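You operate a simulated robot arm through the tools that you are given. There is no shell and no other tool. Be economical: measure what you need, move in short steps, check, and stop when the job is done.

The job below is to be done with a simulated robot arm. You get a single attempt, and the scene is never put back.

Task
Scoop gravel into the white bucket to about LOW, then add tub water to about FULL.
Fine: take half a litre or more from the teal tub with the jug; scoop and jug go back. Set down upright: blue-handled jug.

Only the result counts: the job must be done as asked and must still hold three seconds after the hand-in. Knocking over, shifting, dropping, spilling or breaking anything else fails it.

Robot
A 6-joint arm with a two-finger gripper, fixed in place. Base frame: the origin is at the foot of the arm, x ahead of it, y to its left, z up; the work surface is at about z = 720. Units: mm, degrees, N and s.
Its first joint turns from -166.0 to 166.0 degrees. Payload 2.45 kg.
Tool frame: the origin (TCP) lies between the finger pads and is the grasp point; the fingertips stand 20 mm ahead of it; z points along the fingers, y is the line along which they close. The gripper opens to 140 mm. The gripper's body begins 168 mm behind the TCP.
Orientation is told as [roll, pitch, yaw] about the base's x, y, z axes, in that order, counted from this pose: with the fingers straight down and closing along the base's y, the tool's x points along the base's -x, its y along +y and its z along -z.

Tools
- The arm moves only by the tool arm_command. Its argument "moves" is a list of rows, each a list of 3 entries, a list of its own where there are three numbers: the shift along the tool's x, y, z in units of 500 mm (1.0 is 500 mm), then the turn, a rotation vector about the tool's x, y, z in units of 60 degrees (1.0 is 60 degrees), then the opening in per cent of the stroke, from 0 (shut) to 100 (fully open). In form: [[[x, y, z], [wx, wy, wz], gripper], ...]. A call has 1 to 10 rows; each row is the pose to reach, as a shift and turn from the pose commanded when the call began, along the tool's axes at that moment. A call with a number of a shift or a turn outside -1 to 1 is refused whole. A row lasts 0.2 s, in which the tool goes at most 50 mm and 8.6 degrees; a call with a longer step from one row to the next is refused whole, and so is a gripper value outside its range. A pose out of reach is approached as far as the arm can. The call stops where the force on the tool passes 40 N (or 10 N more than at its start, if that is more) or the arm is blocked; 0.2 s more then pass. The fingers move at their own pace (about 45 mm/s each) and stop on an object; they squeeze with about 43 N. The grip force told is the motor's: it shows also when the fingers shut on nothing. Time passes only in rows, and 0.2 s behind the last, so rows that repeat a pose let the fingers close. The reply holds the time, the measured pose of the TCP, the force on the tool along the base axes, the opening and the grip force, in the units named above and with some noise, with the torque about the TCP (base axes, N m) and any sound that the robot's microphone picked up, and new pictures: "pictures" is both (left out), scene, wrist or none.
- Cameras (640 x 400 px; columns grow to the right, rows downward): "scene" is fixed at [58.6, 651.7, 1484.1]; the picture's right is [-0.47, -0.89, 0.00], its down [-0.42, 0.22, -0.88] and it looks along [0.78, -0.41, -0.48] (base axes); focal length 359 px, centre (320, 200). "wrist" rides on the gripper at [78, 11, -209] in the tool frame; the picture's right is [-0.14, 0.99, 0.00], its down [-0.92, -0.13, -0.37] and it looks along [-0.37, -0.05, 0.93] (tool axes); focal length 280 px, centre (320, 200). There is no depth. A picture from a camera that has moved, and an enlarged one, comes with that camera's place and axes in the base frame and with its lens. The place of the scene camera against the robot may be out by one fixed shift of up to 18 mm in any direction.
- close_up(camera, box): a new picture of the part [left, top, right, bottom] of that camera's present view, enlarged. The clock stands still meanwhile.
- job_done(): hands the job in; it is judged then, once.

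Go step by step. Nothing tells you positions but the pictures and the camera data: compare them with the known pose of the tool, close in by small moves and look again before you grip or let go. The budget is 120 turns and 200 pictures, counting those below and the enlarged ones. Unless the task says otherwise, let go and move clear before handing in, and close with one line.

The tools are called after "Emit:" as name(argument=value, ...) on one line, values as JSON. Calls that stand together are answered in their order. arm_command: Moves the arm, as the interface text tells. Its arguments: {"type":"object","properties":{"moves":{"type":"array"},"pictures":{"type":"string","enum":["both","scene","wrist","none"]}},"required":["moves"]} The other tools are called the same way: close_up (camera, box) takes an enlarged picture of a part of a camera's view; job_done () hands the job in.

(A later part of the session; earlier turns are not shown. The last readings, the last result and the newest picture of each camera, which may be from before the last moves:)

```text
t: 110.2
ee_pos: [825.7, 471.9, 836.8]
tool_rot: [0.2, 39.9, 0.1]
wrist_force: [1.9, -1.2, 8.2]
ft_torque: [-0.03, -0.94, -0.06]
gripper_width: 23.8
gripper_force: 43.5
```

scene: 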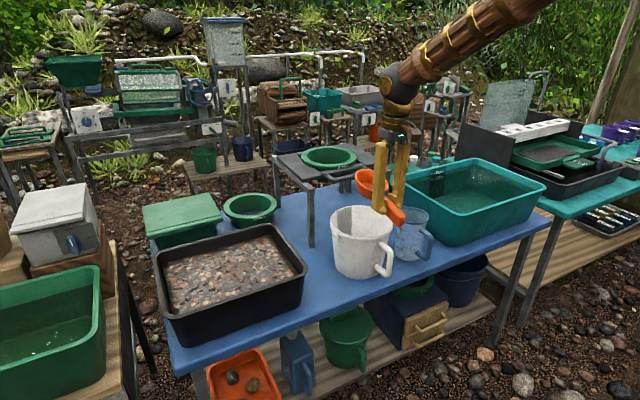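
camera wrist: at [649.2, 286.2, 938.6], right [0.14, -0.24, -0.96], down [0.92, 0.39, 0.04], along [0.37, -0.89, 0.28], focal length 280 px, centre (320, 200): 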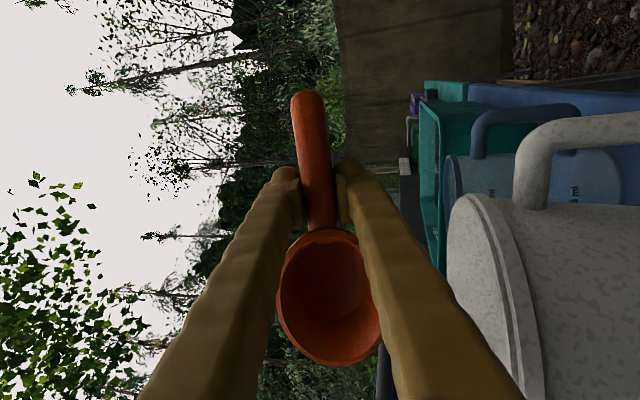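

Buried again at y≈472; now curl with a slightly lower finish to hold more.

Emit:
arm_command(moves=[[[-0.0154, 0, 0.0184], [0, -0.14, 0], 0], [[-0.0154, 0, 0.0184], [0, -0.14, 0], 0], [[-0.0309, 0, 0.0368], [0, -0.28, 0], 0], [[-0.0309, 0, 0.0368], [0, -0.28, 0], 0], [[-0.0437, 0, 0.0521], [0, -0.42, 0], 0], [[-0.0437, 0, 0.0521], [0, -0.42, 0], 0], [[-0.01, 0, 0.012], [0, -0.44, 0], 0], [[0.0257, 0, -0.0306], [0, -0.44, 0], 0], [[0.0643, 0, -0.0766], [0, -0.44, 0], 0], [[0.1093, 0, -0.1302], [0, -0.44, 0], 0]], pictures="none")

Emit:
close_up(camera="wrist", box=[240, 220, 440, 370])

```text
t: 112.3
ee_pos: [823.9, 471.3, 920.3]
tool_rot: [0.1, 13.5, 0.0]
wrist_force: [0.2, 0.2, -2.2]
ft_torque: [0.02, 0.05, 0.01]
gripper_width: 23.7
gripper_force: 43.3
```

```text
2.67 times, centred on (340, 295) of wrist
camera zoom: at [797.6, 482.0, 1142.6], right [0.13, 0.99, -0.03], down [0.98, -0.13, 0.14], along [0.14, -0.05, -0.99], focal length 748 px, centre (267, -53)
```

zoom: 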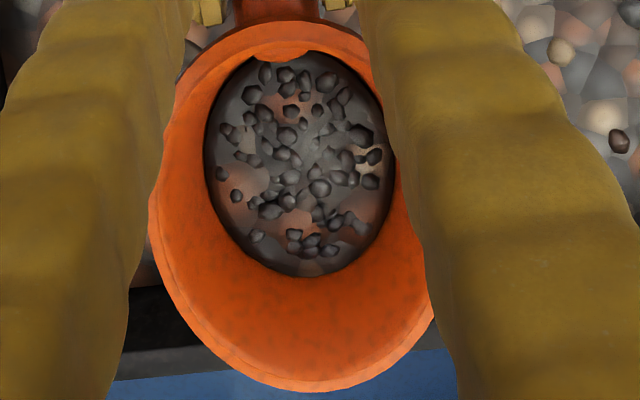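

Same load size again; I pour it and then check the level from the viewing spot.

Emit:
arm_command(moves=[[[0.06, -0.02, -0.06], [0, 0, 0], 0], [[0.12, -0.06, -0.1], [0, 0, 0], 0], [[0.18, -0.12, -0.1094], [0, 0, 0], 0], [[0.2258, -0.2, -0.1094], [0, 0, 0], 0], [[0.2258, -0.295, -0.1094], [0, 0, 0], 0], [[0.2258, -0.39, -0.1094], [0, 0, 0], 0], [[0.2258, -0.485, -0.1094], [0, 0, 0], 0], [[0.2258, -0.58, -0.1094], [0, 0, 0], 0], [[0.2258, -0.675, -0.1094], [0, -0.11, 0], 0], [[0.2258, -0.768, -0.1094], [0, -0.225, 0], 0]], pictures="none")

Emit:
arm_command(moves=[[[0, 0, 0], [0.14, 0, 0], 0], [[0, 0, 0], [0.28, 0, 0], 0], [[0, 0, 0], [0.42, 0, 0], 0], [[0, 0, 0], [0.56, 0, 0], 0], [[0, 0, 0], [0.7, 0, 0], 0], [[0, 0, 0], [0.84, 0, 0], 0], [[0, 0, 0], [0.97, 0, 0], 0]], pictures="none")

Emit:
arm_command(moves=[[[0, 0, 0], [0.14, 0, 0], 0], [[0, 0, 0], [0.28, 0, 0], 0], [[0, 0, 0], [0.42, 0, 0], 0], [[0, 0, 0], [0.56, 0, 0], 0], [[0, 0, 0], [0.7, 0, 0], 0], [[0, 0, 0], [0.765, 0, 0], 0], [[0, 0, 0], [0.765, 0, 0], 0], [[0, 0, 0], [0.765, 0, 0], 0]], pictures="none")

Emit:
arm_command(moves=[[[0, 0, 0], [-0.14, 0, 0], 0], [[0, 0, 0], [-0.28, 0, 0], 0], [[0, 0, 0], [-0.42, 0, 0], 0], [[0, 0, 0], [-0.56, 0, 0], 0], [[0, 0, 0], [-0.7, 0, 0], 0], [[0, 0, 0], [-0.84, 0, 0], 0], [[0, 0, 0], [-0.98, 0, 0], 0]], pictures="none")

Emit:
arm_command(moves=[[[0, 0, 0], [-0.14, 0, 0], 0], [[0, 0, 0], [-0.28, 0, 0], 0], [[0, 0, 0], [-0.42, 0, 0], 0], [[0, 0, 0], [-0.56, 0, 0], 0], [[0, 0, 0], [-0.7, 0, 0], 0], [[0, 0, 0], [-0.755, 0, 0], 0]], pictures="none")

Emit:
arm_command(moves=[[[0, 0.03, -0.08], [0, 0, 0], 0], [[-0.03, 0.08, -0.15], [0, 0, 0], 0], [[-0.06, 0.13, -0.22], [0, 0, 0], 0], [[-0.11, 0.19, -0.28], [0, 0, 0], 0], [[-0.16, 0.26, -0.3], [0, 0, 0], 0], [[-0.22, 0.3, -0.308], [0, 0, 0], 0], [[-0.244, 0.328, -0.308], [0, 0, 0], 0], [[-0.244, 0.328, -0.308], [0, 0, 0], 0]], pictures="wrist")

Emit:
close_up(camera="wrist", box=[246, 154, 266, 168])

```text
t: 114.5
ee_pos: [725.7, 86.7, 999.6]
tool_rot: [0.2, 0.0, 0.0]
wrist_force: [0.7, -0.7, -1.8]
ft_torque: [-0.01, 0.0, -0.01]
gripper_width: 23.7
gripper_force: 42.9
```

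```text
t: 116.2
ee_pos: [728.6, 85.9, 1000.6]
tool_rot: [-58.2, 0.1, 0.1]
wrist_force: [-0.5, 0.1, -2.1]
ft_torque: [0.03, 0.01, 0.0]
gripper_width: 23.8
gripper_force: 42.7
```

```text
t: 118.0
ee_pos: [727.3, 86.2, 999.9]
tool_rot: [-104.0, 0.1, 0.0]
wrist_force: [-0.2, -0.3, -0.5]
ft_torque: [0.03, 0.06, 0.03]
gripper_width: 23.4
gripper_force: 43.2
```

```text
t: 119.5
ee_pos: [726.7, 87.3, 1000.1]
tool_rot: [-45.1, 0.1, 0.0]
wrist_force: [-1.1, -0.7, -1.1]
ft_torque: [-0.05, 0.01, 0.01]
gripper_width: 23.5
gripper_force: 43.0
```

```text
t: 121.0
ee_pos: [727.0, 86.9, 1000.7]
tool_rot: [0.3, 0.0, -0.1]
wrist_force: [0.3, 0.9, -0.6]
ft_torque: [0.01, 0.02, -0.04]
gripper_width: 23.7
gripper_force: 43.4
```

```text
t: 122.8
ee_pos: [850.8, 249.6, 1152.7]
tool_rot: [0.1, 0.1, 0.0]
wrist_force: [-0.6, 0.2, -0.2]
ft_torque: [-0.02, 0.02, -0.01]
gripper_width: 23.4
gripper_force: 42.9
camera wrist: at [772.3, 260.9, 1363.3], right [0.14, 0.99, 0.0], down [0.92, -0.13, 0.37], along [0.36, -0.05, -0.93], focal length 280 px, centre (320, 200)
```

wrist: 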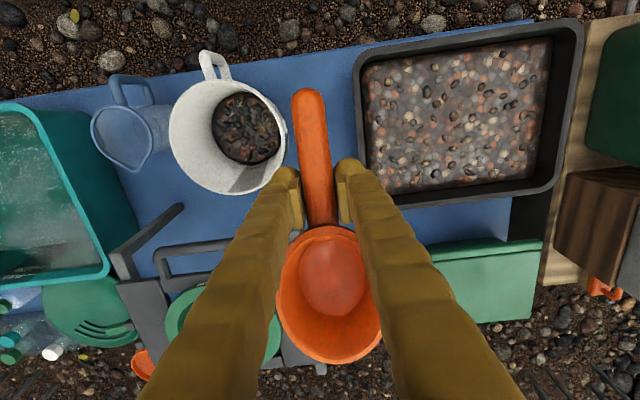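

```text
16.00 times, centred on (256, 161) of wrist
camera zoom: at [772.3, 260.9, 1363.3], right [0.14, 0.99, 0.0], down [0.92, -0.13, 0.37], along [0.36, -0.05, -0.93], focal length 4486 px, centre (1344, 824)
```

zoom: 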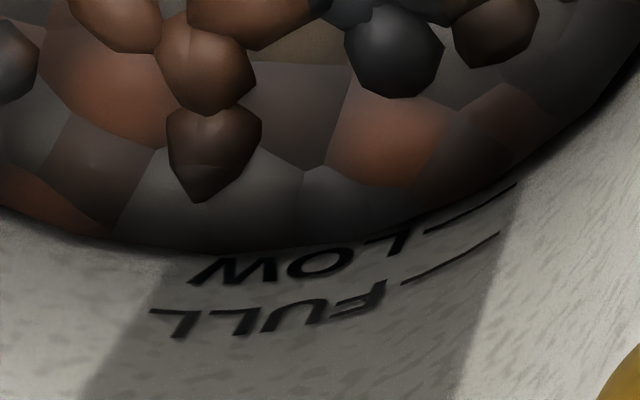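

Now the gravel covers the edge of the LOW lettering; about two more scoops will bring it to the tick. Next scoop.

Emit:
arm_command(moves=[[[0.0, 0.08, 0.02], [0, 0.05, 0], 0], [[0.03, 0.16, 0.05], [0, 0.14, 0], 0], [[0.06, 0.24, 0.08], [0, 0.23, 0], 0], [[0.1, 0.31, 0.12], [0, 0.32, 0], 0], [[0.14, 0.36, 0.18], [0, 0.42, 0], 0], [[0.15, 0.42, 0.25], [0, 0.52, 0], 0], [[0.15, 0.42, 0.33], [0, 0.62, 0], 0], [[0.15, 0.42, 0.42], [0, 0.667, 0], 0], [[0.15, 0.42, 0.446], [0, 0.667, 0], 0]], pictures="none")

Emit:
arm_command(moves=[[[-0.0535, 0, 0.0595], [0, 0, 0], 0], [[-0.0875, 0, 0.1121], [0, 0, 0], 0], [[-0.148, 0, 0.0997], [0, 0, 0], 0], [[-0.1968, 0, 0.0823], [0, 0, 0], 0], [[-0.1968, 0, 0.0823], [0, 0, 0], 0], [[-0.1968, 0, 0.0823], [0, 0, 0], 0], [[-0.1968, 0, 0.0823], [0, 0, 0], 0]], pictures="none")

Emit:
arm_command(moves=[[[-0.0154, 0, 0.0184], [0, -0.14, 0], 0], [[-0.0154, 0, 0.0184], [0, -0.14, 0], 0], [[-0.0309, 0, 0.0368], [0, -0.28, 0], 0], [[-0.0309, 0, 0.0368], [0, -0.28, 0], 0], [[-0.0437, 0, 0.0521], [0, -0.42, 0], 0], [[-0.0437, 0, 0.0521], [0, -0.42, 0], 0], [[-0.01, 0, 0.012], [0, -0.44, 0], 0], [[0.0257, 0, -0.0306], [0, -0.44, 0], 0], [[0.0643, 0, -0.0766], [0, -0.44, 0], 0], [[0.1093, 0, -0.1302], [0, -0.44, 0], 0]], pictures="wrist")

```text
t: 124.8
ee_pos: [774.8, 461.8, 931.7]
tool_rot: [0.2, 40.1, 0.1]
wrist_force: [0.7, 0.0, -0.5]
ft_torque: [0.0, -0.01, 0.02]
gripper_width: 23.4
gripper_force: 43.2
```

```text
t: 126.3
ee_pos: [823.1, 461.1, 836.5]
tool_rot: [0.1, 40.0, 0.1]
wrist_force: [0.7, -0.3, -0.3]
ft_torque: [0.02, 0.02, 0.01]
gripper_width: 23.9
gripper_force: 43.1
```

```text
t: 128.6
ee_pos: [823.2, 460.0, 922.1]
tool_rot: [0.0, 13.7, 0.1]
wrist_force: [0.2, -0.1, -1.8]
ft_torque: [-0.01, 0.01, -0.01]
gripper_width: 23.9
gripper_force: 43.0
camera wrist: at [797.0, 471.9, 1144.4], right [0.13, 0.99, -0.03], down [0.98, -0.13, 0.14], along [0.13, -0.05, -0.99], focal length 280 px, centre (320, 200)
```

wrist: 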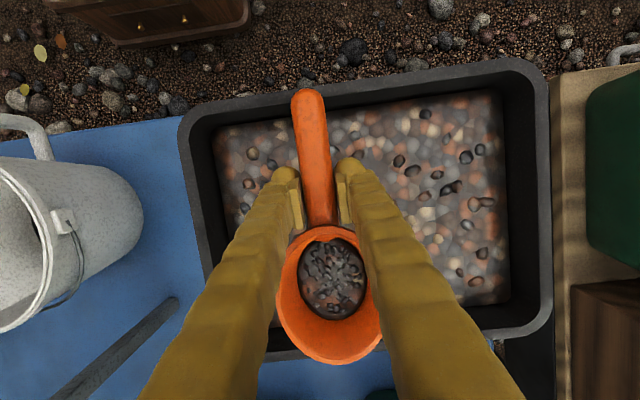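

Loaded. I pour this one and take the next in the same sequence.

Emit:
arm_command(moves=[[[0.06, -0.02, -0.06], [0, 0, 0], 0], [[0.12, -0.06, -0.1], [0, 0, 0], 0], [[0.18, -0.12, -0.106], [0, 0, 0], 0], [[0.2245, -0.19, -0.106], [0, 0, 0], 0], [[0.2245, -0.285, -0.106], [0, 0, 0], 0], [[0.2245, -0.38, -0.106], [0, 0, 0], 0], [[0.2245, -0.475, -0.106], [0, 0, 0], 0], [[0.2245, -0.57, -0.106], [0, 0, 0], 0], [[0.2245, -0.66, -0.106], [0, -0.11, 0], 0], [[0.2245, -0.746, -0.106], [0, -0.228, 0], 0]], pictures="none")

Emit:
arm_command(moves=[[[0, 0, 0], [0.14, 0, 0], 0], [[0, 0, 0], [0.28, 0, 0], 0], [[0, 0, 0], [0.42, 0, 0], 0], [[0, 0, 0], [0.56, 0, 0], 0], [[0, 0, 0], [0.7, 0, 0], 0], [[0, 0, 0], [0.84, 0, 0], 0], [[0, 0, 0], [0.97, 0, 0], 0]], pictures="none")

Emit:
arm_command(moves=[[[0, 0, 0], [0.14, 0, 0], 0], [[0, 0, 0], [0.28, 0, 0], 0], [[0, 0, 0], [0.42, 0, 0], 0], [[0, 0, 0], [0.56, 0, 0], 0], [[0, 0, 0], [0.7, 0, 0], 0], [[0, 0, 0], [0.765, 0, 0], 0], [[0, 0, 0], [0.765, 0, 0], 0], [[0, 0, 0], [0.765, 0, 0], 0]], pictures="none")

Emit:
arm_command(moves=[[[0, 0, 0], [-0.14, 0, 0], 0], [[0, 0, 0], [-0.28, 0, 0], 0], [[0, 0, 0], [-0.42, 0, 0], 0], [[0, 0, 0], [-0.56, 0, 0], 0], [[0, 0, 0], [-0.7, 0, 0], 0], [[0, 0, 0], [-0.84, 0, 0], 0], [[0, 0, 0], [-0.98, 0, 0], 0]], pictures="none")

Emit:
arm_command(moves=[[[0, 0, 0], [-0.14, 0, 0], 0], [[0, 0, 0], [-0.28, 0, 0], 0], [[0, 0, 0], [-0.42, 0, 0], 0], [[0, 0, 0], [-0.56, 0, 0], 0], [[0, 0, 0], [-0.7, 0, 0], 0], [[0, 0, 0], [-0.755, 0, 0], 0]], pictures="none")

Emit:
arm_command(moves=[[[0, 0.08, 0], [0, 0, 0], 0], [[0, 0.17, 0], [0, 0, 0], 0], [[0, 0.26, 0], [0, 0, 0], 0], [[-0.01, 0.35, 0.01], [0, 0.095, 0], 0], [[-0.02, 0.44, 0.03], [0, 0.19, 0], 0], [[-0.04, 0.53, 0.05], [0, 0.285, 0], 0], [[-0.06, 0.61, 0.07], [0, 0.38, 0], 0], [[-0.08, 0.69, 0.09], [0, 0.475, 0], 0], [[-0.096, 0.74, 0.12], [0, 0.57, 0], 0], [[-0.096, 0.74, 0.138], [0, 0.667, 0], 0]], pictures="none")

Emit:
arm_command(moves=[[[-0.0535, 0, 0.0595], [0, 0, 0], 0], [[-0.0875, 0, 0.1121], [0, 0, 0], 0], [[-0.148, 0, 0.0997], [0, 0, 0], 0], [[-0.1968, 0, 0.0823], [0, 0, 0], 0], [[-0.1968, 0, 0.0823], [0, 0, 0], 0], [[-0.1968, 0, 0.0823], [0, 0, 0], 0], [[-0.1968, 0, 0.0823], [0, 0, 0], 0]], pictures="none")

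Emit:
arm_command(moves=[[[-0.0154, 0, 0.0184], [0, -0.14, 0], 0], [[-0.0154, 0, 0.0184], [0, -0.14, 0], 0], [[-0.0309, 0, 0.0368], [0, -0.28, 0], 0], [[-0.0309, 0, 0.0368], [0, -0.28, 0], 0], [[-0.0437, 0, 0.0521], [0, -0.42, 0], 0], [[-0.0437, 0, 0.0521], [0, -0.42, 0], 0], [[-0.01, 0, 0.012], [0, -0.44, 0], 0], [[0.0257, 0, -0.0306], [0, -0.44, 0], 0], [[0.0643, 0, -0.0766], [0, -0.44, 0], 0], [[0.1093, 0, -0.1302], [0, -0.44, 0], 0]], pictures="wrist")

```text
t: 130.8
ee_pos: [726.7, 86.8, 999.4]
tool_rot: [0.2, 0.1, -0.1]
wrist_force: [-0.5, -0.6, -1.0]
ft_torque: [-0.01, 0.02, -0.02]
gripper_width: 23.4
gripper_force: 42.8
```

```text
t: 132.3
ee_pos: [727.8, 86.9, 1000.1]
tool_rot: [-58.1, 0.0, 0.0]
wrist_force: [0.2, -0.7, -2.3]
ft_torque: [0.01, 0.03, -0.02]
gripper_width: 23.6
gripper_force: 42.9
```

```text
t: 134.2
ee_pos: [726.7, 87.9, 999.5]
tool_rot: [-104.0, 0.0, 0.0]
wrist_force: [1.0, -0.4, -1.5]
ft_torque: [0.03, 0.02, 0.0]
gripper_width: 23.7
gripper_force: 43.3
```

```text
t: 135.8
ee_pos: [727.3, 88.4, 998.7]
tool_rot: [-45.1, 0.0, 0.0]
wrist_force: [0.3, 0.5, -2.0]
ft_torque: [-0.01, 0.02, 0.03]
gripper_width: 23.4
gripper_force: 42.9
```

```text
t: 137.2
ee_pos: [727.5, 87.1, 999.8]
tool_rot: [0.2, 0.0, 0.0]
wrist_force: [0.0, 0.6, -1.3]
ft_torque: [0.0, 0.0, -0.01]
gripper_width: 23.1
gripper_force: 42.5
```

```text
t: 139.3
ee_pos: [775.1, 458.6, 933.1]
tool_rot: [0.1, 39.9, 0.1]
wrist_force: [-0.1, -0.7, -0.2]
ft_torque: [-0.01, -0.12, 0.0]
gripper_width: 23.4
gripper_force: 43.1
```

```text
t: 140.9
ee_pos: [824.3, 457.4, 835.5]
tool_rot: [0.1, 40.0, 0.1]
wrist_force: [0.7, 1.6, 9.5]
ft_torque: [0.13, -0.89, 0.15]
gripper_width: 23.7
gripper_force: 43.7
```

```text
t: 143.2
ee_pos: [823.9, 458.6, 919.9]
tool_rot: [0.0, 13.6, 0.1]
wrist_force: [0.0, 0.4, -0.8]
ft_torque: [0.01, 0.02, 0.0]
gripper_width: 23.6
gripper_force: 42.8
camera wrist: at [797.6, 469.4, 1142.5], right [0.13, 0.99, -0.03], down [0.98, -0.13, 0.14], along [0.13, -0.05, -0.99], focal length 280 px, centre (320, 200)
```

wrist: 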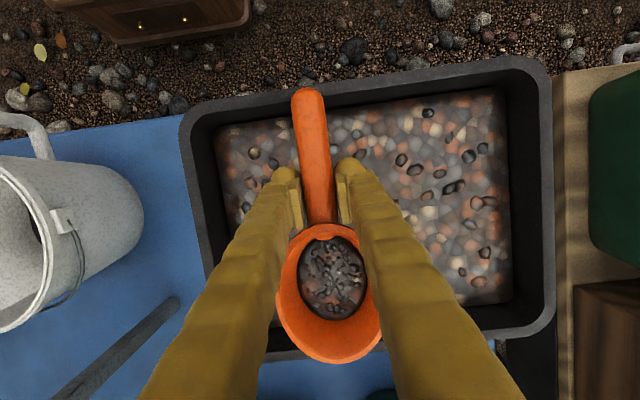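

Loaded again; pour, roll back and check the level.

Emit:
arm_command(moves=[[[0.06, -0.02, -0.06], [0, 0, 0], 0], [[0.12, -0.06, -0.1], [0, 0, 0], 0], [[0.18, -0.12, -0.106], [0, 0, 0], 0], [[0.2245, -0.19, -0.106], [0, 0, 0], 0], [[0.2245, -0.285, -0.106], [0, 0, 0], 0], [[0.2245, -0.38, -0.106], [0, 0, 0], 0], [[0.2245, -0.475, -0.106], [0, 0, 0], 0], [[0.2245, -0.57, -0.106], [0, 0, 0], 0], [[0.2245, -0.66, -0.106], [0, -0.11, 0], 0], [[0.2245, -0.743, -0.106], [0, -0.228, 0], 0]], pictures="none")

Emit:
arm_command(moves=[[[0, 0, 0], [0.14, 0, 0], 0], [[0, 0, 0], [0.28, 0, 0], 0], [[0, 0, 0], [0.42, 0, 0], 0], [[0, 0, 0], [0.56, 0, 0], 0], [[0, 0, 0], [0.7, 0, 0], 0], [[0, 0, 0], [0.84, 0, 0], 0], [[0, 0, 0], [0.97, 0, 0], 0]], pictures="none")

Emit:
arm_command(moves=[[[0, 0, 0], [0.14, 0, 0], 0], [[0, 0, 0], [0.28, 0, 0], 0], [[0, 0, 0], [0.42, 0, 0], 0], [[0, 0, 0], [0.56, 0, 0], 0], [[0, 0, 0], [0.7, 0, 0], 0], [[0, 0, 0], [0.765, 0, 0], 0], [[0, 0, 0], [0.765, 0, 0], 0], [[0, 0, 0], [0.765, 0, 0], 0]], pictures="none")

Emit:
arm_command(moves=[[[0, 0, 0], [-0.14, 0, 0], 0], [[0, 0, 0], [-0.28, 0, 0], 0], [[0, 0, 0], [-0.42, 0, 0], 0], [[0, 0, 0], [-0.56, 0, 0], 0], [[0, 0, 0], [-0.7, 0, 0], 0], [[0, 0, 0], [-0.84, 0, 0], 0], [[0, 0, 0], [-0.98, 0, 0], 0]], pictures="none")

Emit:
arm_command(moves=[[[0, 0, 0], [-0.14, 0, 0], 0], [[0, 0, 0], [-0.28, 0, 0], 0], [[0, 0, 0], [-0.42, 0, 0], 0], [[0, 0, 0], [-0.56, 0, 0], 0], [[0, 0, 0], [-0.7, 0, 0], 0], [[0, 0, 0], [-0.755, 0, 0], 0]], pictures="none")

Emit:
arm_command(moves=[[[0, 0.03, -0.08], [0, 0, 0], 0], [[-0.03, 0.08, -0.15], [0, 0, 0], 0], [[-0.06, 0.13, -0.22], [0, 0, 0], 0], [[-0.11, 0.19, -0.28], [0, 0, 0], 0], [[-0.16, 0.26, -0.3], [0, 0, 0], 0], [[-0.22, 0.3, -0.308], [0, 0, 0], 0], [[-0.244, 0.328, -0.308], [0, 0, 0], 0], [[-0.244, 0.328, -0.308], [0, 0, 0], 0]], pictures="wrist")

Emit:
close_up(camera="wrist", box=[246, 154, 266, 168])

Emit:
close_up(camera="wrist", box=[160, 70, 300, 200])

```text
t: 145.3
ee_pos: [727.4, 86.5, 997.7]
tool_rot: [0.1, -0.1, 0.0]
wrist_force: [0.0, 0.6, -1.7]
ft_torque: [0.01, 0.02, -0.02]
gripper_width: 23.7
gripper_force: 42.9
```

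```text
t: 146.9
ee_pos: [727.8, 86.0, 999.1]
tool_rot: [-58.1, -0.1, 0.0]
wrist_force: [0.2, -1.0, -1.9]
ft_torque: [0.02, 0.0, -0.02]
gripper_width: 23.6
gripper_force: 43.0
```

```text
t: 148.8
ee_pos: [726.5, 85.8, 998.9]
tool_rot: [-104.1, -0.1, 0.0]
wrist_force: [0.1, 0.3, -1.2]
ft_torque: [0.01, 0.0, 0.01]
gripper_width: 23.5
gripper_force: 43.1
```

```text
t: 150.3
ee_pos: [727.5, 86.7, 997.6]
tool_rot: [-45.1, -0.1, 0.2]
wrist_force: [-0.2, 0.4, -1.3]
ft_torque: [-0.05, 0.0, 0.01]
gripper_width: 23.6
gripper_force: 43.3
```

```text
t: 151.8
ee_pos: [727.5, 86.1, 999.8]
tool_rot: [0.2, -0.2, 0.0]
wrist_force: [-0.4, 0.6, -1.0]
ft_torque: [0.0, 0.04, 0.01]
gripper_width: 23.3
gripper_force: 43.1
```

```text
t: 153.6
ee_pos: [849.7, 250.9, 1151.1]
tool_rot: [0.1, 0.0, 0.0]
wrist_force: [0.4, 0.6, -1.5]
ft_torque: [0.02, 0.03, 0.01]
gripper_width: 23.5
gripper_force: 43.3
camera wrist: at [770.7, 261.3, 1362.1], right [0.14, 0.99, 0.0], down [0.92, -0.13, 0.37], along [0.37, -0.05, -0.93], focal length 280 px, centre (320, 200)
```

wrist: 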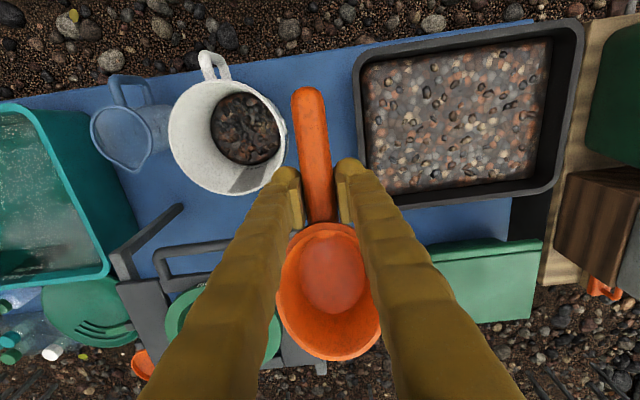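

```text
16.00 times, centred on (256, 161) of wrist
camera zoom: at [770.7, 261.3, 1362.1], right [0.14, 0.99, 0.0], down [0.92, -0.13, 0.37], along [0.37, -0.05, -0.93], focal length 4486 px, centre (1344, 824)
```

zoom: 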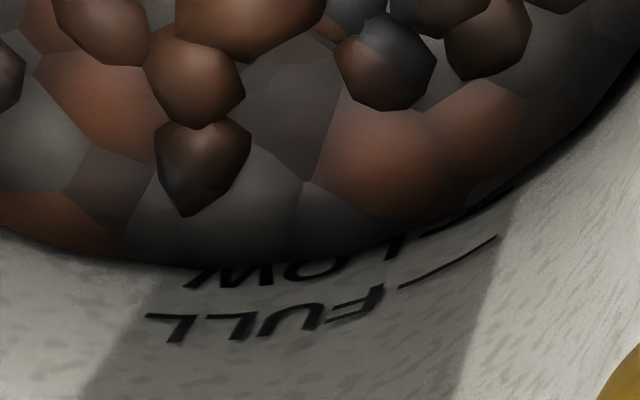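

```text
3.08 times, centred on (230, 135) of wrist
camera zoom: at [770.7, 261.3, 1362.1], right [0.14, 0.99, 0.0], down [0.92, -0.13, 0.37], along [0.37, -0.05, -0.93], focal length 863 px, centre (597, 400)
```

zoom: 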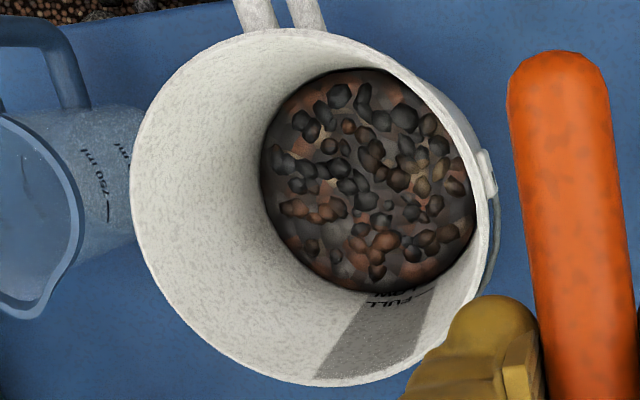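

The gravel edge now lies on the LOW tick. I put the scoop back at its original spot, pitching the tool about 8° to compensate the tip in the grip; first I hover above.

Emit:
arm_command(moves=[[[0.0, 0.0, 0.08], [0, 0, 0], 0], [[0.01, 0.005, 0.17], [0, 0, 0], 0], [[0.02, 0.01, 0.26], [0, 0.05, 0], 0], [[0.03, 0.018, 0.35], [0, 0.1, 0], 0], [[0.04, 0.018, 0.44], [0, 0.133, 0], 0], [[0.04, 0.018, 0.53], [0, 0.133, 0], 0], [[0.04, 0.018, 0.61], [0, 0.133, 0], 0], [[0.04, 0.018, 0.66], [0, 0.133, 0], 0]])

Emit:
close_up(camera="scene", box=[250, 200, 370, 300])

```text
t: 155.3
ee_pos: [831.6, 259.5, 824.2]
tool_rot: [0.1, 7.8, 0.0]
wrist_force: [0.4, -0.1, -1.0]
ft_torque: [0.0, -0.01, -0.04]
gripper_width: 23.5
gripper_force: 43.3
camera wrist: at [781.5, 270.2, 1041.0], right [0.14, 0.99, -0.02], down [0.96, -0.13, 0.24], along [0.23, -0.05, -0.97], focal length 280 px, centre (320, 200)
```

scene: 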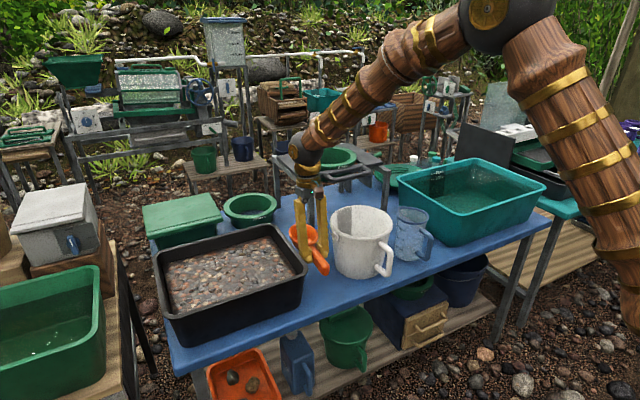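
wrist: 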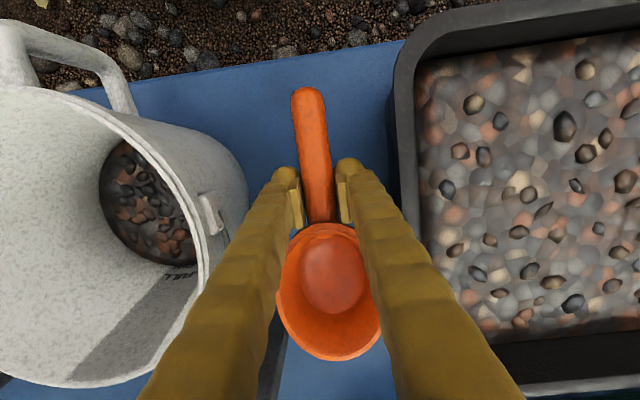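

```text
4.00 times, centred on (310, 250) of scene
camera zoom: at [58.6, 651.7, 1484.1], right [-0.47, -0.89, 0.0], down [-0.42, 0.22, -0.88], along [0.78, -0.41, -0.48], focal length 1436 px, centre (360, 0)
```

zoom: 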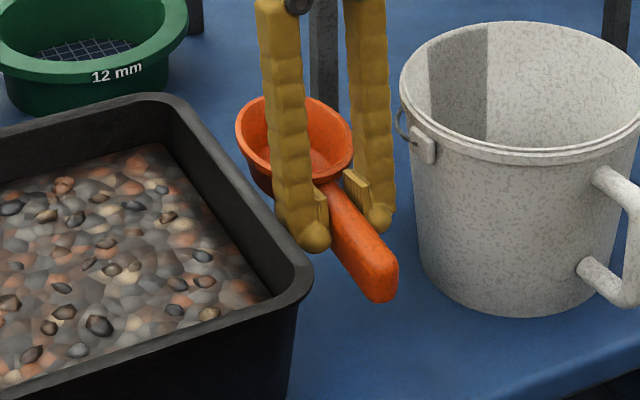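

Position and attitude match the original. I lower slowly to just above contact height.

Emit:
arm_command(moves=[[[-0.0109, 0, 0.0792], [0, 0, 0], 0], [[-0.0158, 0, 0.115], [0, 0, 0], 0], [[-0.0177, 0, 0.1287], [0, 0, 0], 0], [[-0.0188, 0, 0.137], [0, 0, 0], 0], [[-0.0193, 0, 0.141], [0, 0, 0], 0]], pictures="wrist")

Emit:
close_up(camera="scene", box=[270, 210, 350, 300])

```text
t: 156.6
ee_pos: [830.2, 260.3, 752.4]
tool_rot: [0.0, 7.9, 0.0]
wrist_force: [2.1, 0.4, 15.2]
ft_torque: [-0.02, 1.26, -0.02]
gripper_width: 23.6
gripper_force: 43.1
camera wrist: at [780.8, 270.3, 971.0], right [0.14, 0.99, -0.02], down [0.96, -0.13, 0.24], along [0.23, -0.05, -0.97], focal length 280 px, centre (320, 200)
```

wrist: 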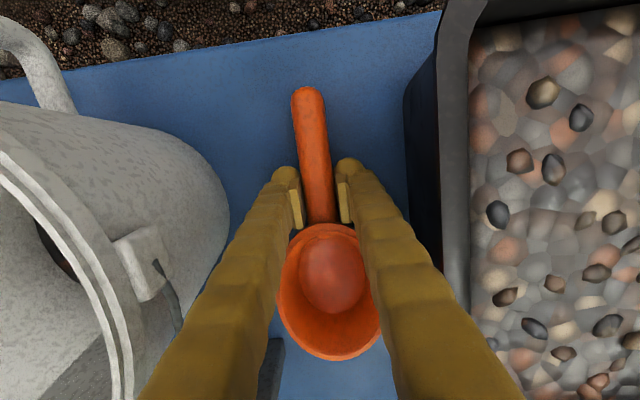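

```text
4.44 times, centred on (310, 255) of scene
camera zoom: at [58.6, 651.7, 1484.1], right [-0.47, -0.89, 0.0], down [-0.42, 0.22, -0.88], along [0.78, -0.41, -0.48], focal length 1596 px, centre (364, -44)
```

zoom: 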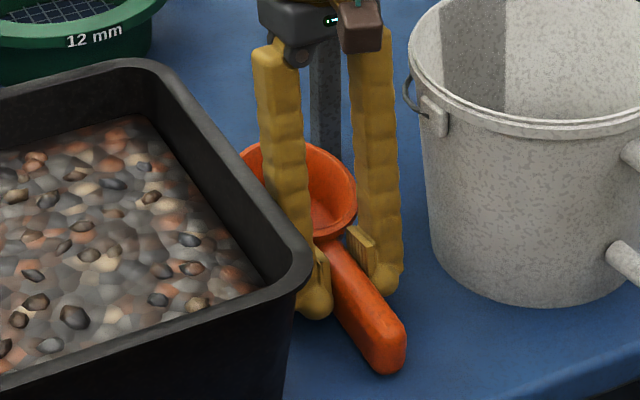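

The force shows the handle's tail touching first, so the scoop is still nose-up. I lift 15 mm, pitch 8° more, and lower again.

Emit:
arm_command(moves=[[[0.0041, 0, -0.0297], [0, 0, 0], 0], [[0.0041, 0, -0.0297], [0, 0.07, 0], 0], [[0.0041, 0, -0.0297], [0, 0.133, 0], 0], [[0.0022, 0, -0.016], [0, 0.133, 0], 0], [[0.0011, 0, -0.008], [0, 0.133, 0], 0]], pictures="wrist")

Emit:
close_up(camera="scene", box=[270, 210, 350, 300])

```text
t: 157.8
ee_pos: [827.8, 260.2, 756.1]
tool_rot: [0.1, 15.9, -0.1]
wrist_force: [-1.2, -0.8, 1.6]
ft_torque: [-0.03, -0.21, -0.02]
gripper_width: 23.4
gripper_force: 43.1
camera wrist: at [811.5, 270.6, 979.3], right [0.13, 0.99, -0.04], down [0.99, -0.13, 0.1], along [0.1, -0.05, -0.99], focal length 280 px, centre (320, 200)
```

wrist: 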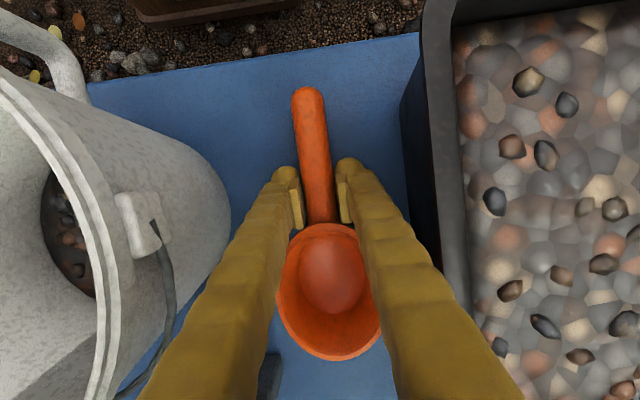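

```text
4.44 times, centred on (310, 255) of scene
camera zoom: at [58.6, 651.7, 1484.1], right [-0.47, -0.89, 0.0], down [-0.42, 0.22, -0.88], along [0.78, -0.41, -0.48], focal length 1596 px, centre (364, -44)
```

zoom: 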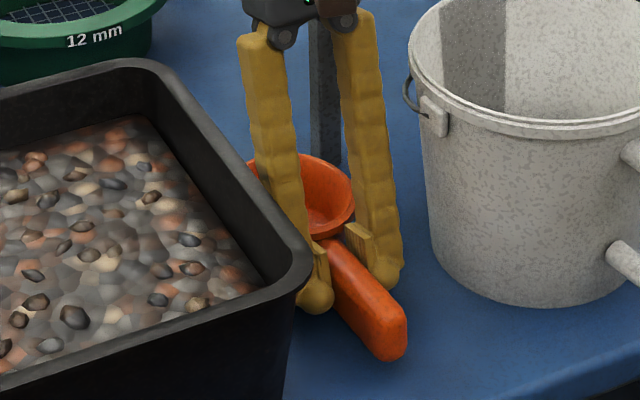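

Now the bowl touches lightly and the tail is slightly high. I ease the pitch back 4°, lower until light contact, then check before releasing.

Emit:
arm_command(moves=[[[0, 0, 0], [0, -0.067, 0], 0], [[-0.0011, 0, 0.0038], [0, -0.067, 0], 0], [[-0.0019, 0, 0.0067], [0, -0.067, 0], 0], [[-0.0019, 0, 0.0067], [0, -0.067, 0], 0]], pictures="none")

```text
t: 158.8
ee_pos: [828.9, 258.6, 752.0]
tool_rot: [0.2, 11.9, 0.0]
wrist_force: [-0.3, 0.3, -1.1]
ft_torque: [-0.03, 0.02, 0.01]
gripper_width: 23.4
gripper_force: 43.0
```

Emit:
arm_command(moves=[[[-0.0006, 0, 0.003], [0, 0, 0], 0], [[-0.001, 0, 0.005], [0, 0, 0], 0], [[-0.001, 0, 0.005], [0, 0, 0], 0]], pictures="none")

```text
t: 159.6
ee_pos: [829.7, 259.3, 749.7]
tool_rot: [0.1, 11.9, -0.1]
wrist_force: [-1.0, 0.4, -0.9]
ft_torque: [0.0, -0.01, 0.01]
gripper_width: 23.5
gripper_force: 43.4
```

Emit:
arm_command(moves=[[[-0.0006, 0, 0.003], [0, 0, 0], 0], [[-0.001, 0, 0.005], [0, 0, 0], 0], [[-0.001, 0, 0.005], [0, 0, 0], 0]], pictures="wrist")

Emit:
close_up(camera="scene", box=[270, 210, 350, 300])

```text
t: 160.3
ee_pos: [829.1, 260.0, 748.1]
tool_rot: [0.1, 11.9, 0.1]
wrist_force: [-2.5, 0.3, 13.7]
ft_torque: [-0.02, -1.06, 0.0]
gripper_width: 23.6
gripper_force: 43.1
camera wrist: at [795.9, 270.6, 969.3], right [0.13, 0.99, -0.03], down [0.98, -0.13, 0.17], along [0.17, -0.05, -0.98], focal length 280 px, centre (320, 200)
```

wrist: 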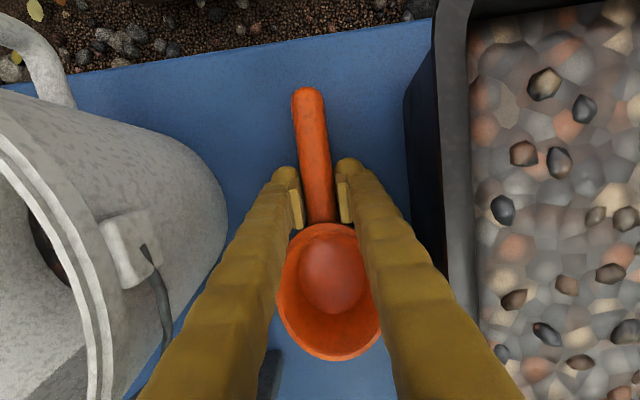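

```text
4.44 times, centred on (310, 255) of scene
camera zoom: at [58.6, 651.7, 1484.1], right [-0.47, -0.89, 0.0], down [-0.42, 0.22, -0.88], along [0.78, -0.41, -0.48], focal length 1596 px, centre (364, -44)
```

zoom: 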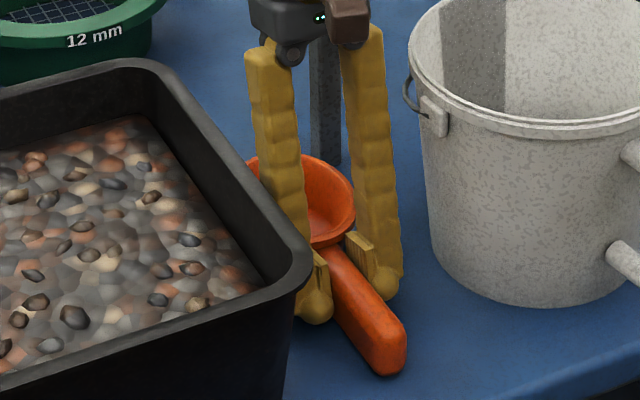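

The bowl rests and the tail is close to the table. I ease up 1 mm and open to 60 mm, then look.

Emit:
arm_command(moves=[[[0.0004, 0, -0.002], [0, 0, 0], 0], [[0.0004, 0, -0.002], [0, 0, 0], 25], [[0.0004, 0, -0.002], [0, 0, 0], 43], [[0.0004, 0, -0.002], [0, 0, 0], 43], [[0.0004, 0, -0.002], [0, 0, 0], 43]])

Emit:
close_up(camera="scene", box=[270, 210, 350, 300])

```text
t: 161.6
ee_pos: [829.8, 260.8, 747.8]
tool_rot: [0.1, 11.9, 0.0]
wrist_force: [0.0, -0.3, -0.3]
ft_torque: [0.02, 0.01, 0.02]
gripper_width: 60.2
gripper_force: 0.1
camera wrist: at [795.8, 270.5, 969.6], right [0.13, 0.99, -0.03], down [0.98, -0.13, 0.17], along [0.17, -0.05, -0.98], focal length 280 px, centre (320, 200)
```

scene: 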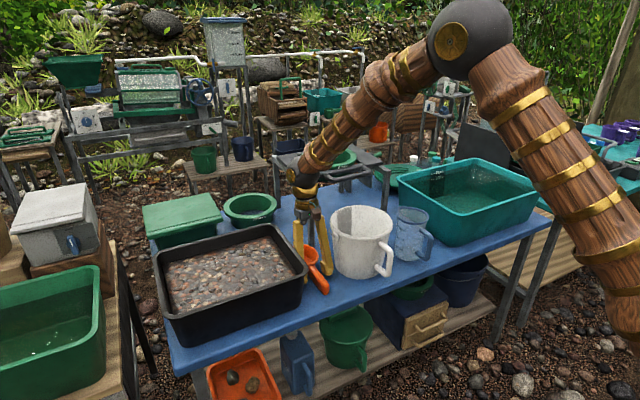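
wrist: 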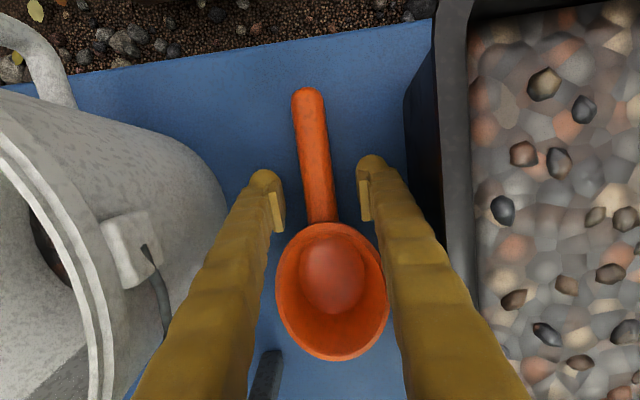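

```text
4.44 times, centred on (310, 255) of scene
camera zoom: at [58.6, 651.7, 1484.1], right [-0.47, -0.89, 0.0], down [-0.42, 0.22, -0.88], along [0.78, -0.41, -0.48], focal length 1596 px, centre (364, -44)
```

zoom: 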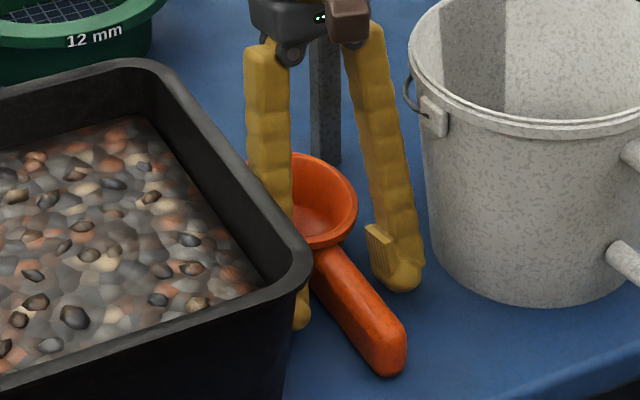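

The scoop stands back at its place. I retreat along the tool axis, level out, rise, and swing over to view the jug and the tub.

Emit:
arm_command(moves=[[[0, 0, -0.07], [0, 0, 0], 43], [[0, 0, -0.16], [0, 0, 0], 43], [[0, 0, -0.25], [0, 0, 0], 43], [[0.03, 0, -0.34], [0, -0.1, 0], 43], [[0.08, 0, -0.42], [0, -0.2, 0], 43], [[0.12, 0, -0.49], [0, -0.2, 0], 43]], pictures="none")

Emit:
arm_command(moves=[[[0.01, -0.09, -0.02], [0, 0, 0], 43], [[0.02, -0.18, -0.04], [0, 0, 0], 43], [[0.04, -0.27, -0.06], [0, 0, 0], 43], [[0.06, -0.36, -0.06], [0, 0, 0], 43], [[0.08, -0.45, -0.06], [0, 0, 0], 43], [[0.08, -0.54, -0.06], [0, 0, 0], 43], [[0.08, -0.63, -0.06], [0, 0, 0], 43], [[0.08, -0.72, -0.06], [0, 0, 0], 43], [[0.08, -0.8, -0.06], [0, 0, 0], 43]])

```text
t: 162.9
ee_pos: [820.8, 259.1, 999.7]
tool_rot: [0.0, 0.0, 0.0]
wrist_force: [0.2, -0.6, -0.2]
ft_torque: [0.0, 0.0, 0.02]
gripper_width: 60.4
gripper_force: 0.0
```

```text
t: 164.9
ee_pos: [782.0, -142.0, 1032.0]
tool_rot: [0.1, -0.1, 0.1]
wrist_force: [0.0, -0.3, -0.2]
ft_torque: [0.05, 0.01, -0.01]
gripper_width: 60.2
gripper_force: 0.1
camera wrist: at [702.6, -131.6, 1241.4], right [0.14, 0.99, 0.0], down [0.92, -0.13, 0.37], along [0.37, -0.05, -0.93], focal length 280 px, centre (320, 200)
```

scene: 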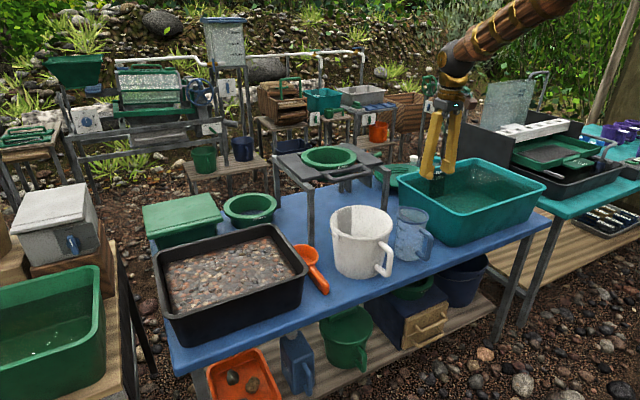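
wrist: 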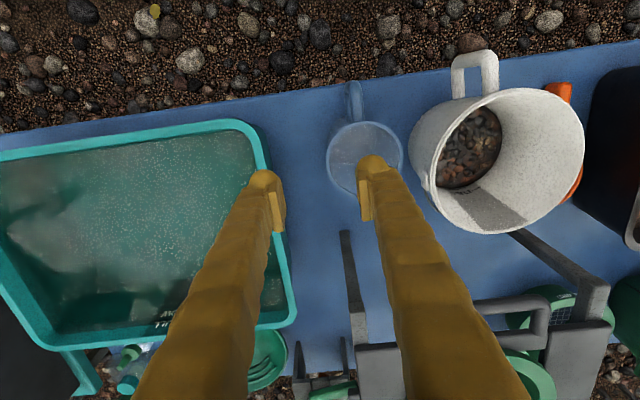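

Jug: axis near (800, -86), handle along -x from x≈750 to 702, rim at z≈865. Tub rim is at z≈870, with its near-right corner at about (735, -220). I look closer at the water and the jug.

Emit:
close_up(camera="wrist", box=[0, 100, 300, 350])

Emit:
close_up(camera="wrist", box=[310, 60, 430, 210])

Emit:
close_up(camera="scene", box=[390, 140, 560, 280])

```text
1.60 times, centred on (150, 225) of wrist
camera zoom: at [702.6, -131.6, 1241.4], right [0.14, 0.99, 0.0], down [0.92, -0.13, 0.37], along [0.37, -0.05, -0.93], focal length 449 px, centre (592, 160)
```

zoom: 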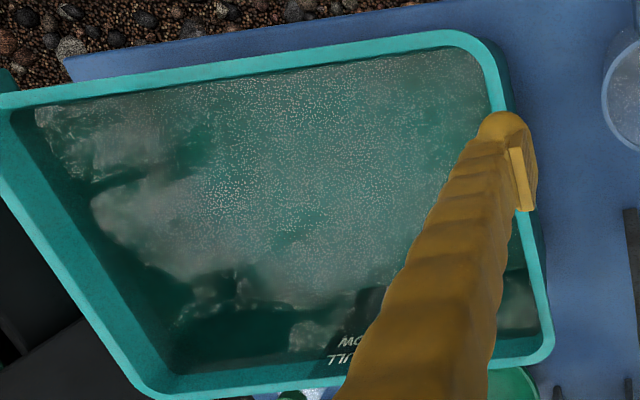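

```text
2.67 times, centred on (370, 135) of wrist
camera zoom: at [702.6, -131.6, 1241.4], right [0.14, 0.99, 0.0], down [0.92, -0.13, 0.37], along [0.37, -0.05, -0.93], focal length 748 px, centre (187, 373)
```

zoom: 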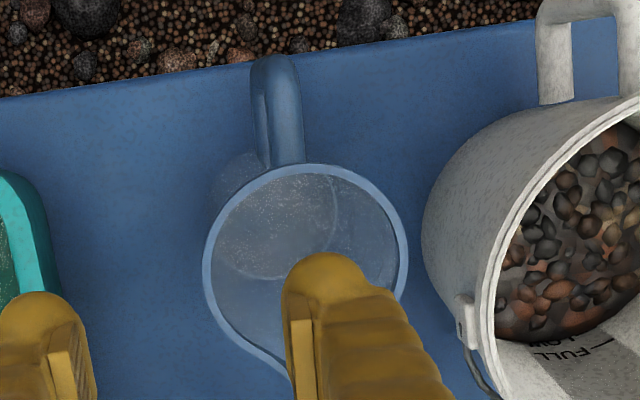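

```text
2.86 times, centred on (475, 210) of scene
camera zoom: at [58.6, 651.7, 1484.1], right [-0.47, -0.89, 0.0], down [-0.42, 0.22, -0.88], along [0.78, -0.41, -0.48], focal length 1026 px, centre (-123, 171)
```

zoom: 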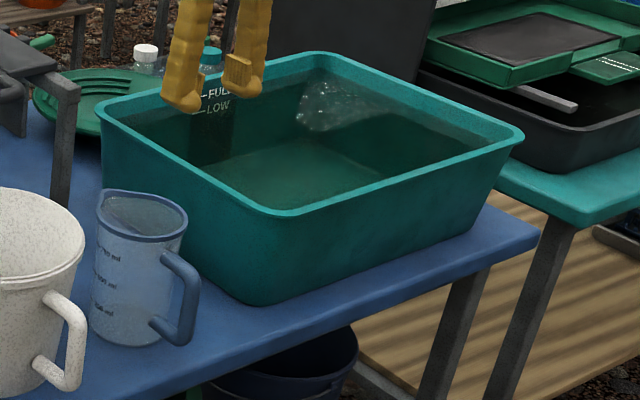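

Water stands roughly 25–35 mm below the tub rim. I'll grip the jug's handle from above at its top corner, about (722, -86, 836); first hover and check alignment.

Emit:
arm_command(moves=[[[0.03, 0.03, 0.05], [0, 0, 0], 43], [[0.06, 0.06, 0.1], [0, 0, 0], 43], [[0.09, 0.09, 0.14], [0, 0, 0], 43], [[0.12, 0.112, 0.18], [0, 0, 0], 43], [[0.12, 0.112, 0.25], [0, 0, 0], 43], [[0.12, 0.112, 0.25], [0, 0, 0], 43]])

Emit:
close_up(camera="scene", box=[370, 180, 470, 280])

```text
t: 166.3
ee_pos: [719.3, -84.8, 904.1]
tool_rot: [0.1, -0.1, 0.0]
wrist_force: [0.3, 0.2, -0.6]
ft_torque: [0.01, -0.03, -0.02]
gripper_width: 60.1
gripper_force: 0.0
camera wrist: at [641.5, -73.7, 1114.6], right [0.14, 0.99, 0.0], down [0.92, -0.13, 0.37], along [0.37, -0.05, -0.93], focal length 280 px, centre (320, 200)
```

scene: 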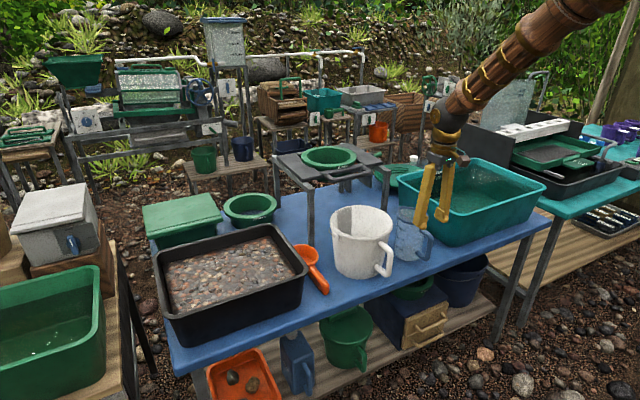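
wrist: 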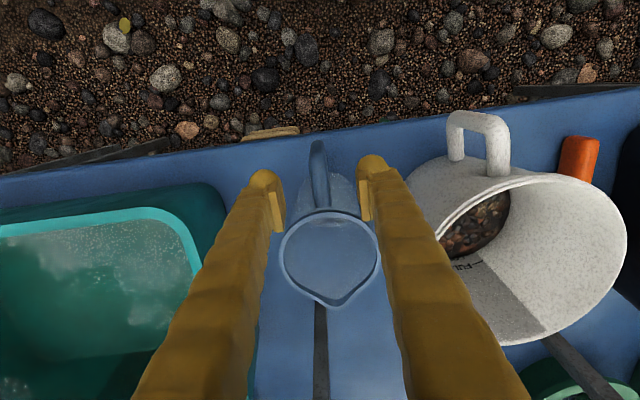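

```text
4.00 times, centred on (420, 230) of scene
camera zoom: at [58.6, 651.7, 1484.1], right [-0.47, -0.89, 0.0], down [-0.42, 0.22, -0.88], along [0.78, -0.41, -0.48], focal length 1436 px, centre (-80, 80)
```

zoom: 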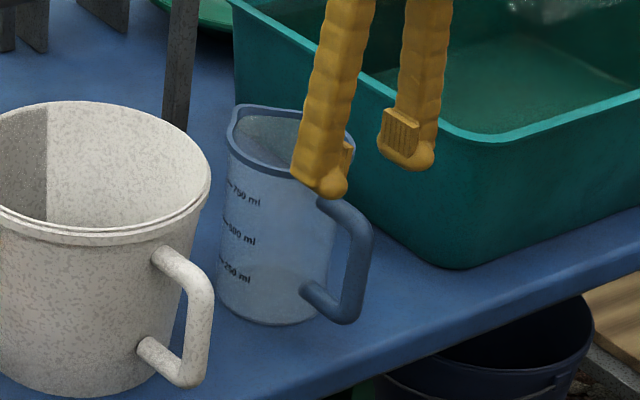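

Aligned: the handle is centred between the fingers. I descend 76 mm and close.

Emit:
arm_command(moves=[[[0.008, 0.002, 0.06], [0, 0, 0], 43], [[0.008, 0.002, 0.12], [0, 0, 0], 43], [[0.008, 0.002, 0.152], [0, 0, 0], 43], [[0.008, 0.002, 0.152], [0, 0, 0], 0], [[0.008, 0.002, 0.152], [0, 0, 0], 0], [[0.008, 0.002, 0.152], [0, 0, 0], 0], [[0.008, 0.002, 0.152], [0, 0, 0], 0]])

Emit:
close_up(camera="scene", box=[370, 180, 470, 280])

```text
t: 167.9
ee_pos: [716.7, -83.8, 828.6]
tool_rot: [0.1, -0.2, -0.1]
wrist_force: [0.0, 0.3, 0.1]
ft_torque: [0.01, 0.1, 0.02]
gripper_width: 16.3
gripper_force: 34.2
camera wrist: at [638.0, -72.6, 1038.2], right [0.14, 0.99, 0.0], down [0.92, -0.13, 0.37], along [0.37, -0.05, -0.93], focal length 280 px, centre (320, 200)
```

scene: 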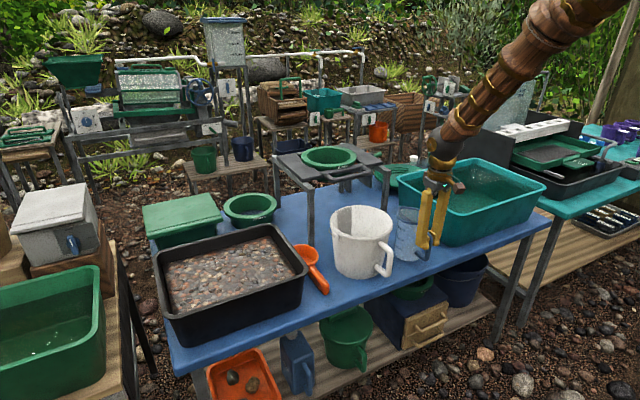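
wrist: 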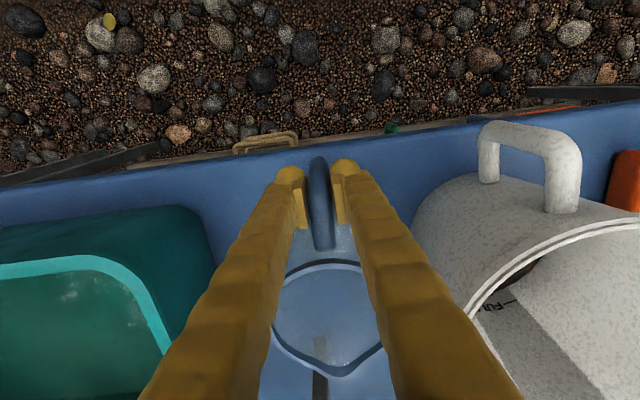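

```text
4.00 times, centred on (420, 230) of scene
camera zoom: at [58.6, 651.7, 1484.1], right [-0.47, -0.89, 0.0], down [-0.42, 0.22, -0.88], along [0.78, -0.41, -0.48], focal length 1436 px, centre (-80, 80)
```

zoom: 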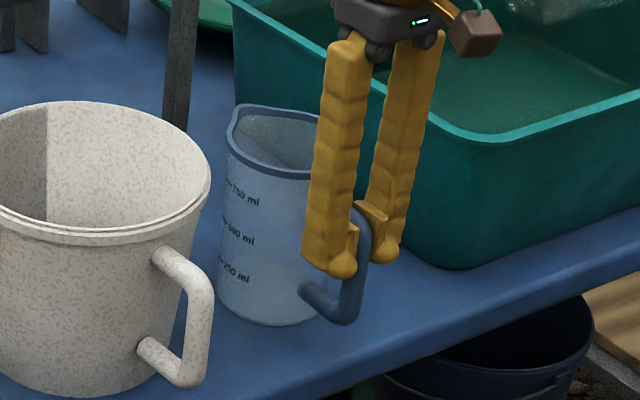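

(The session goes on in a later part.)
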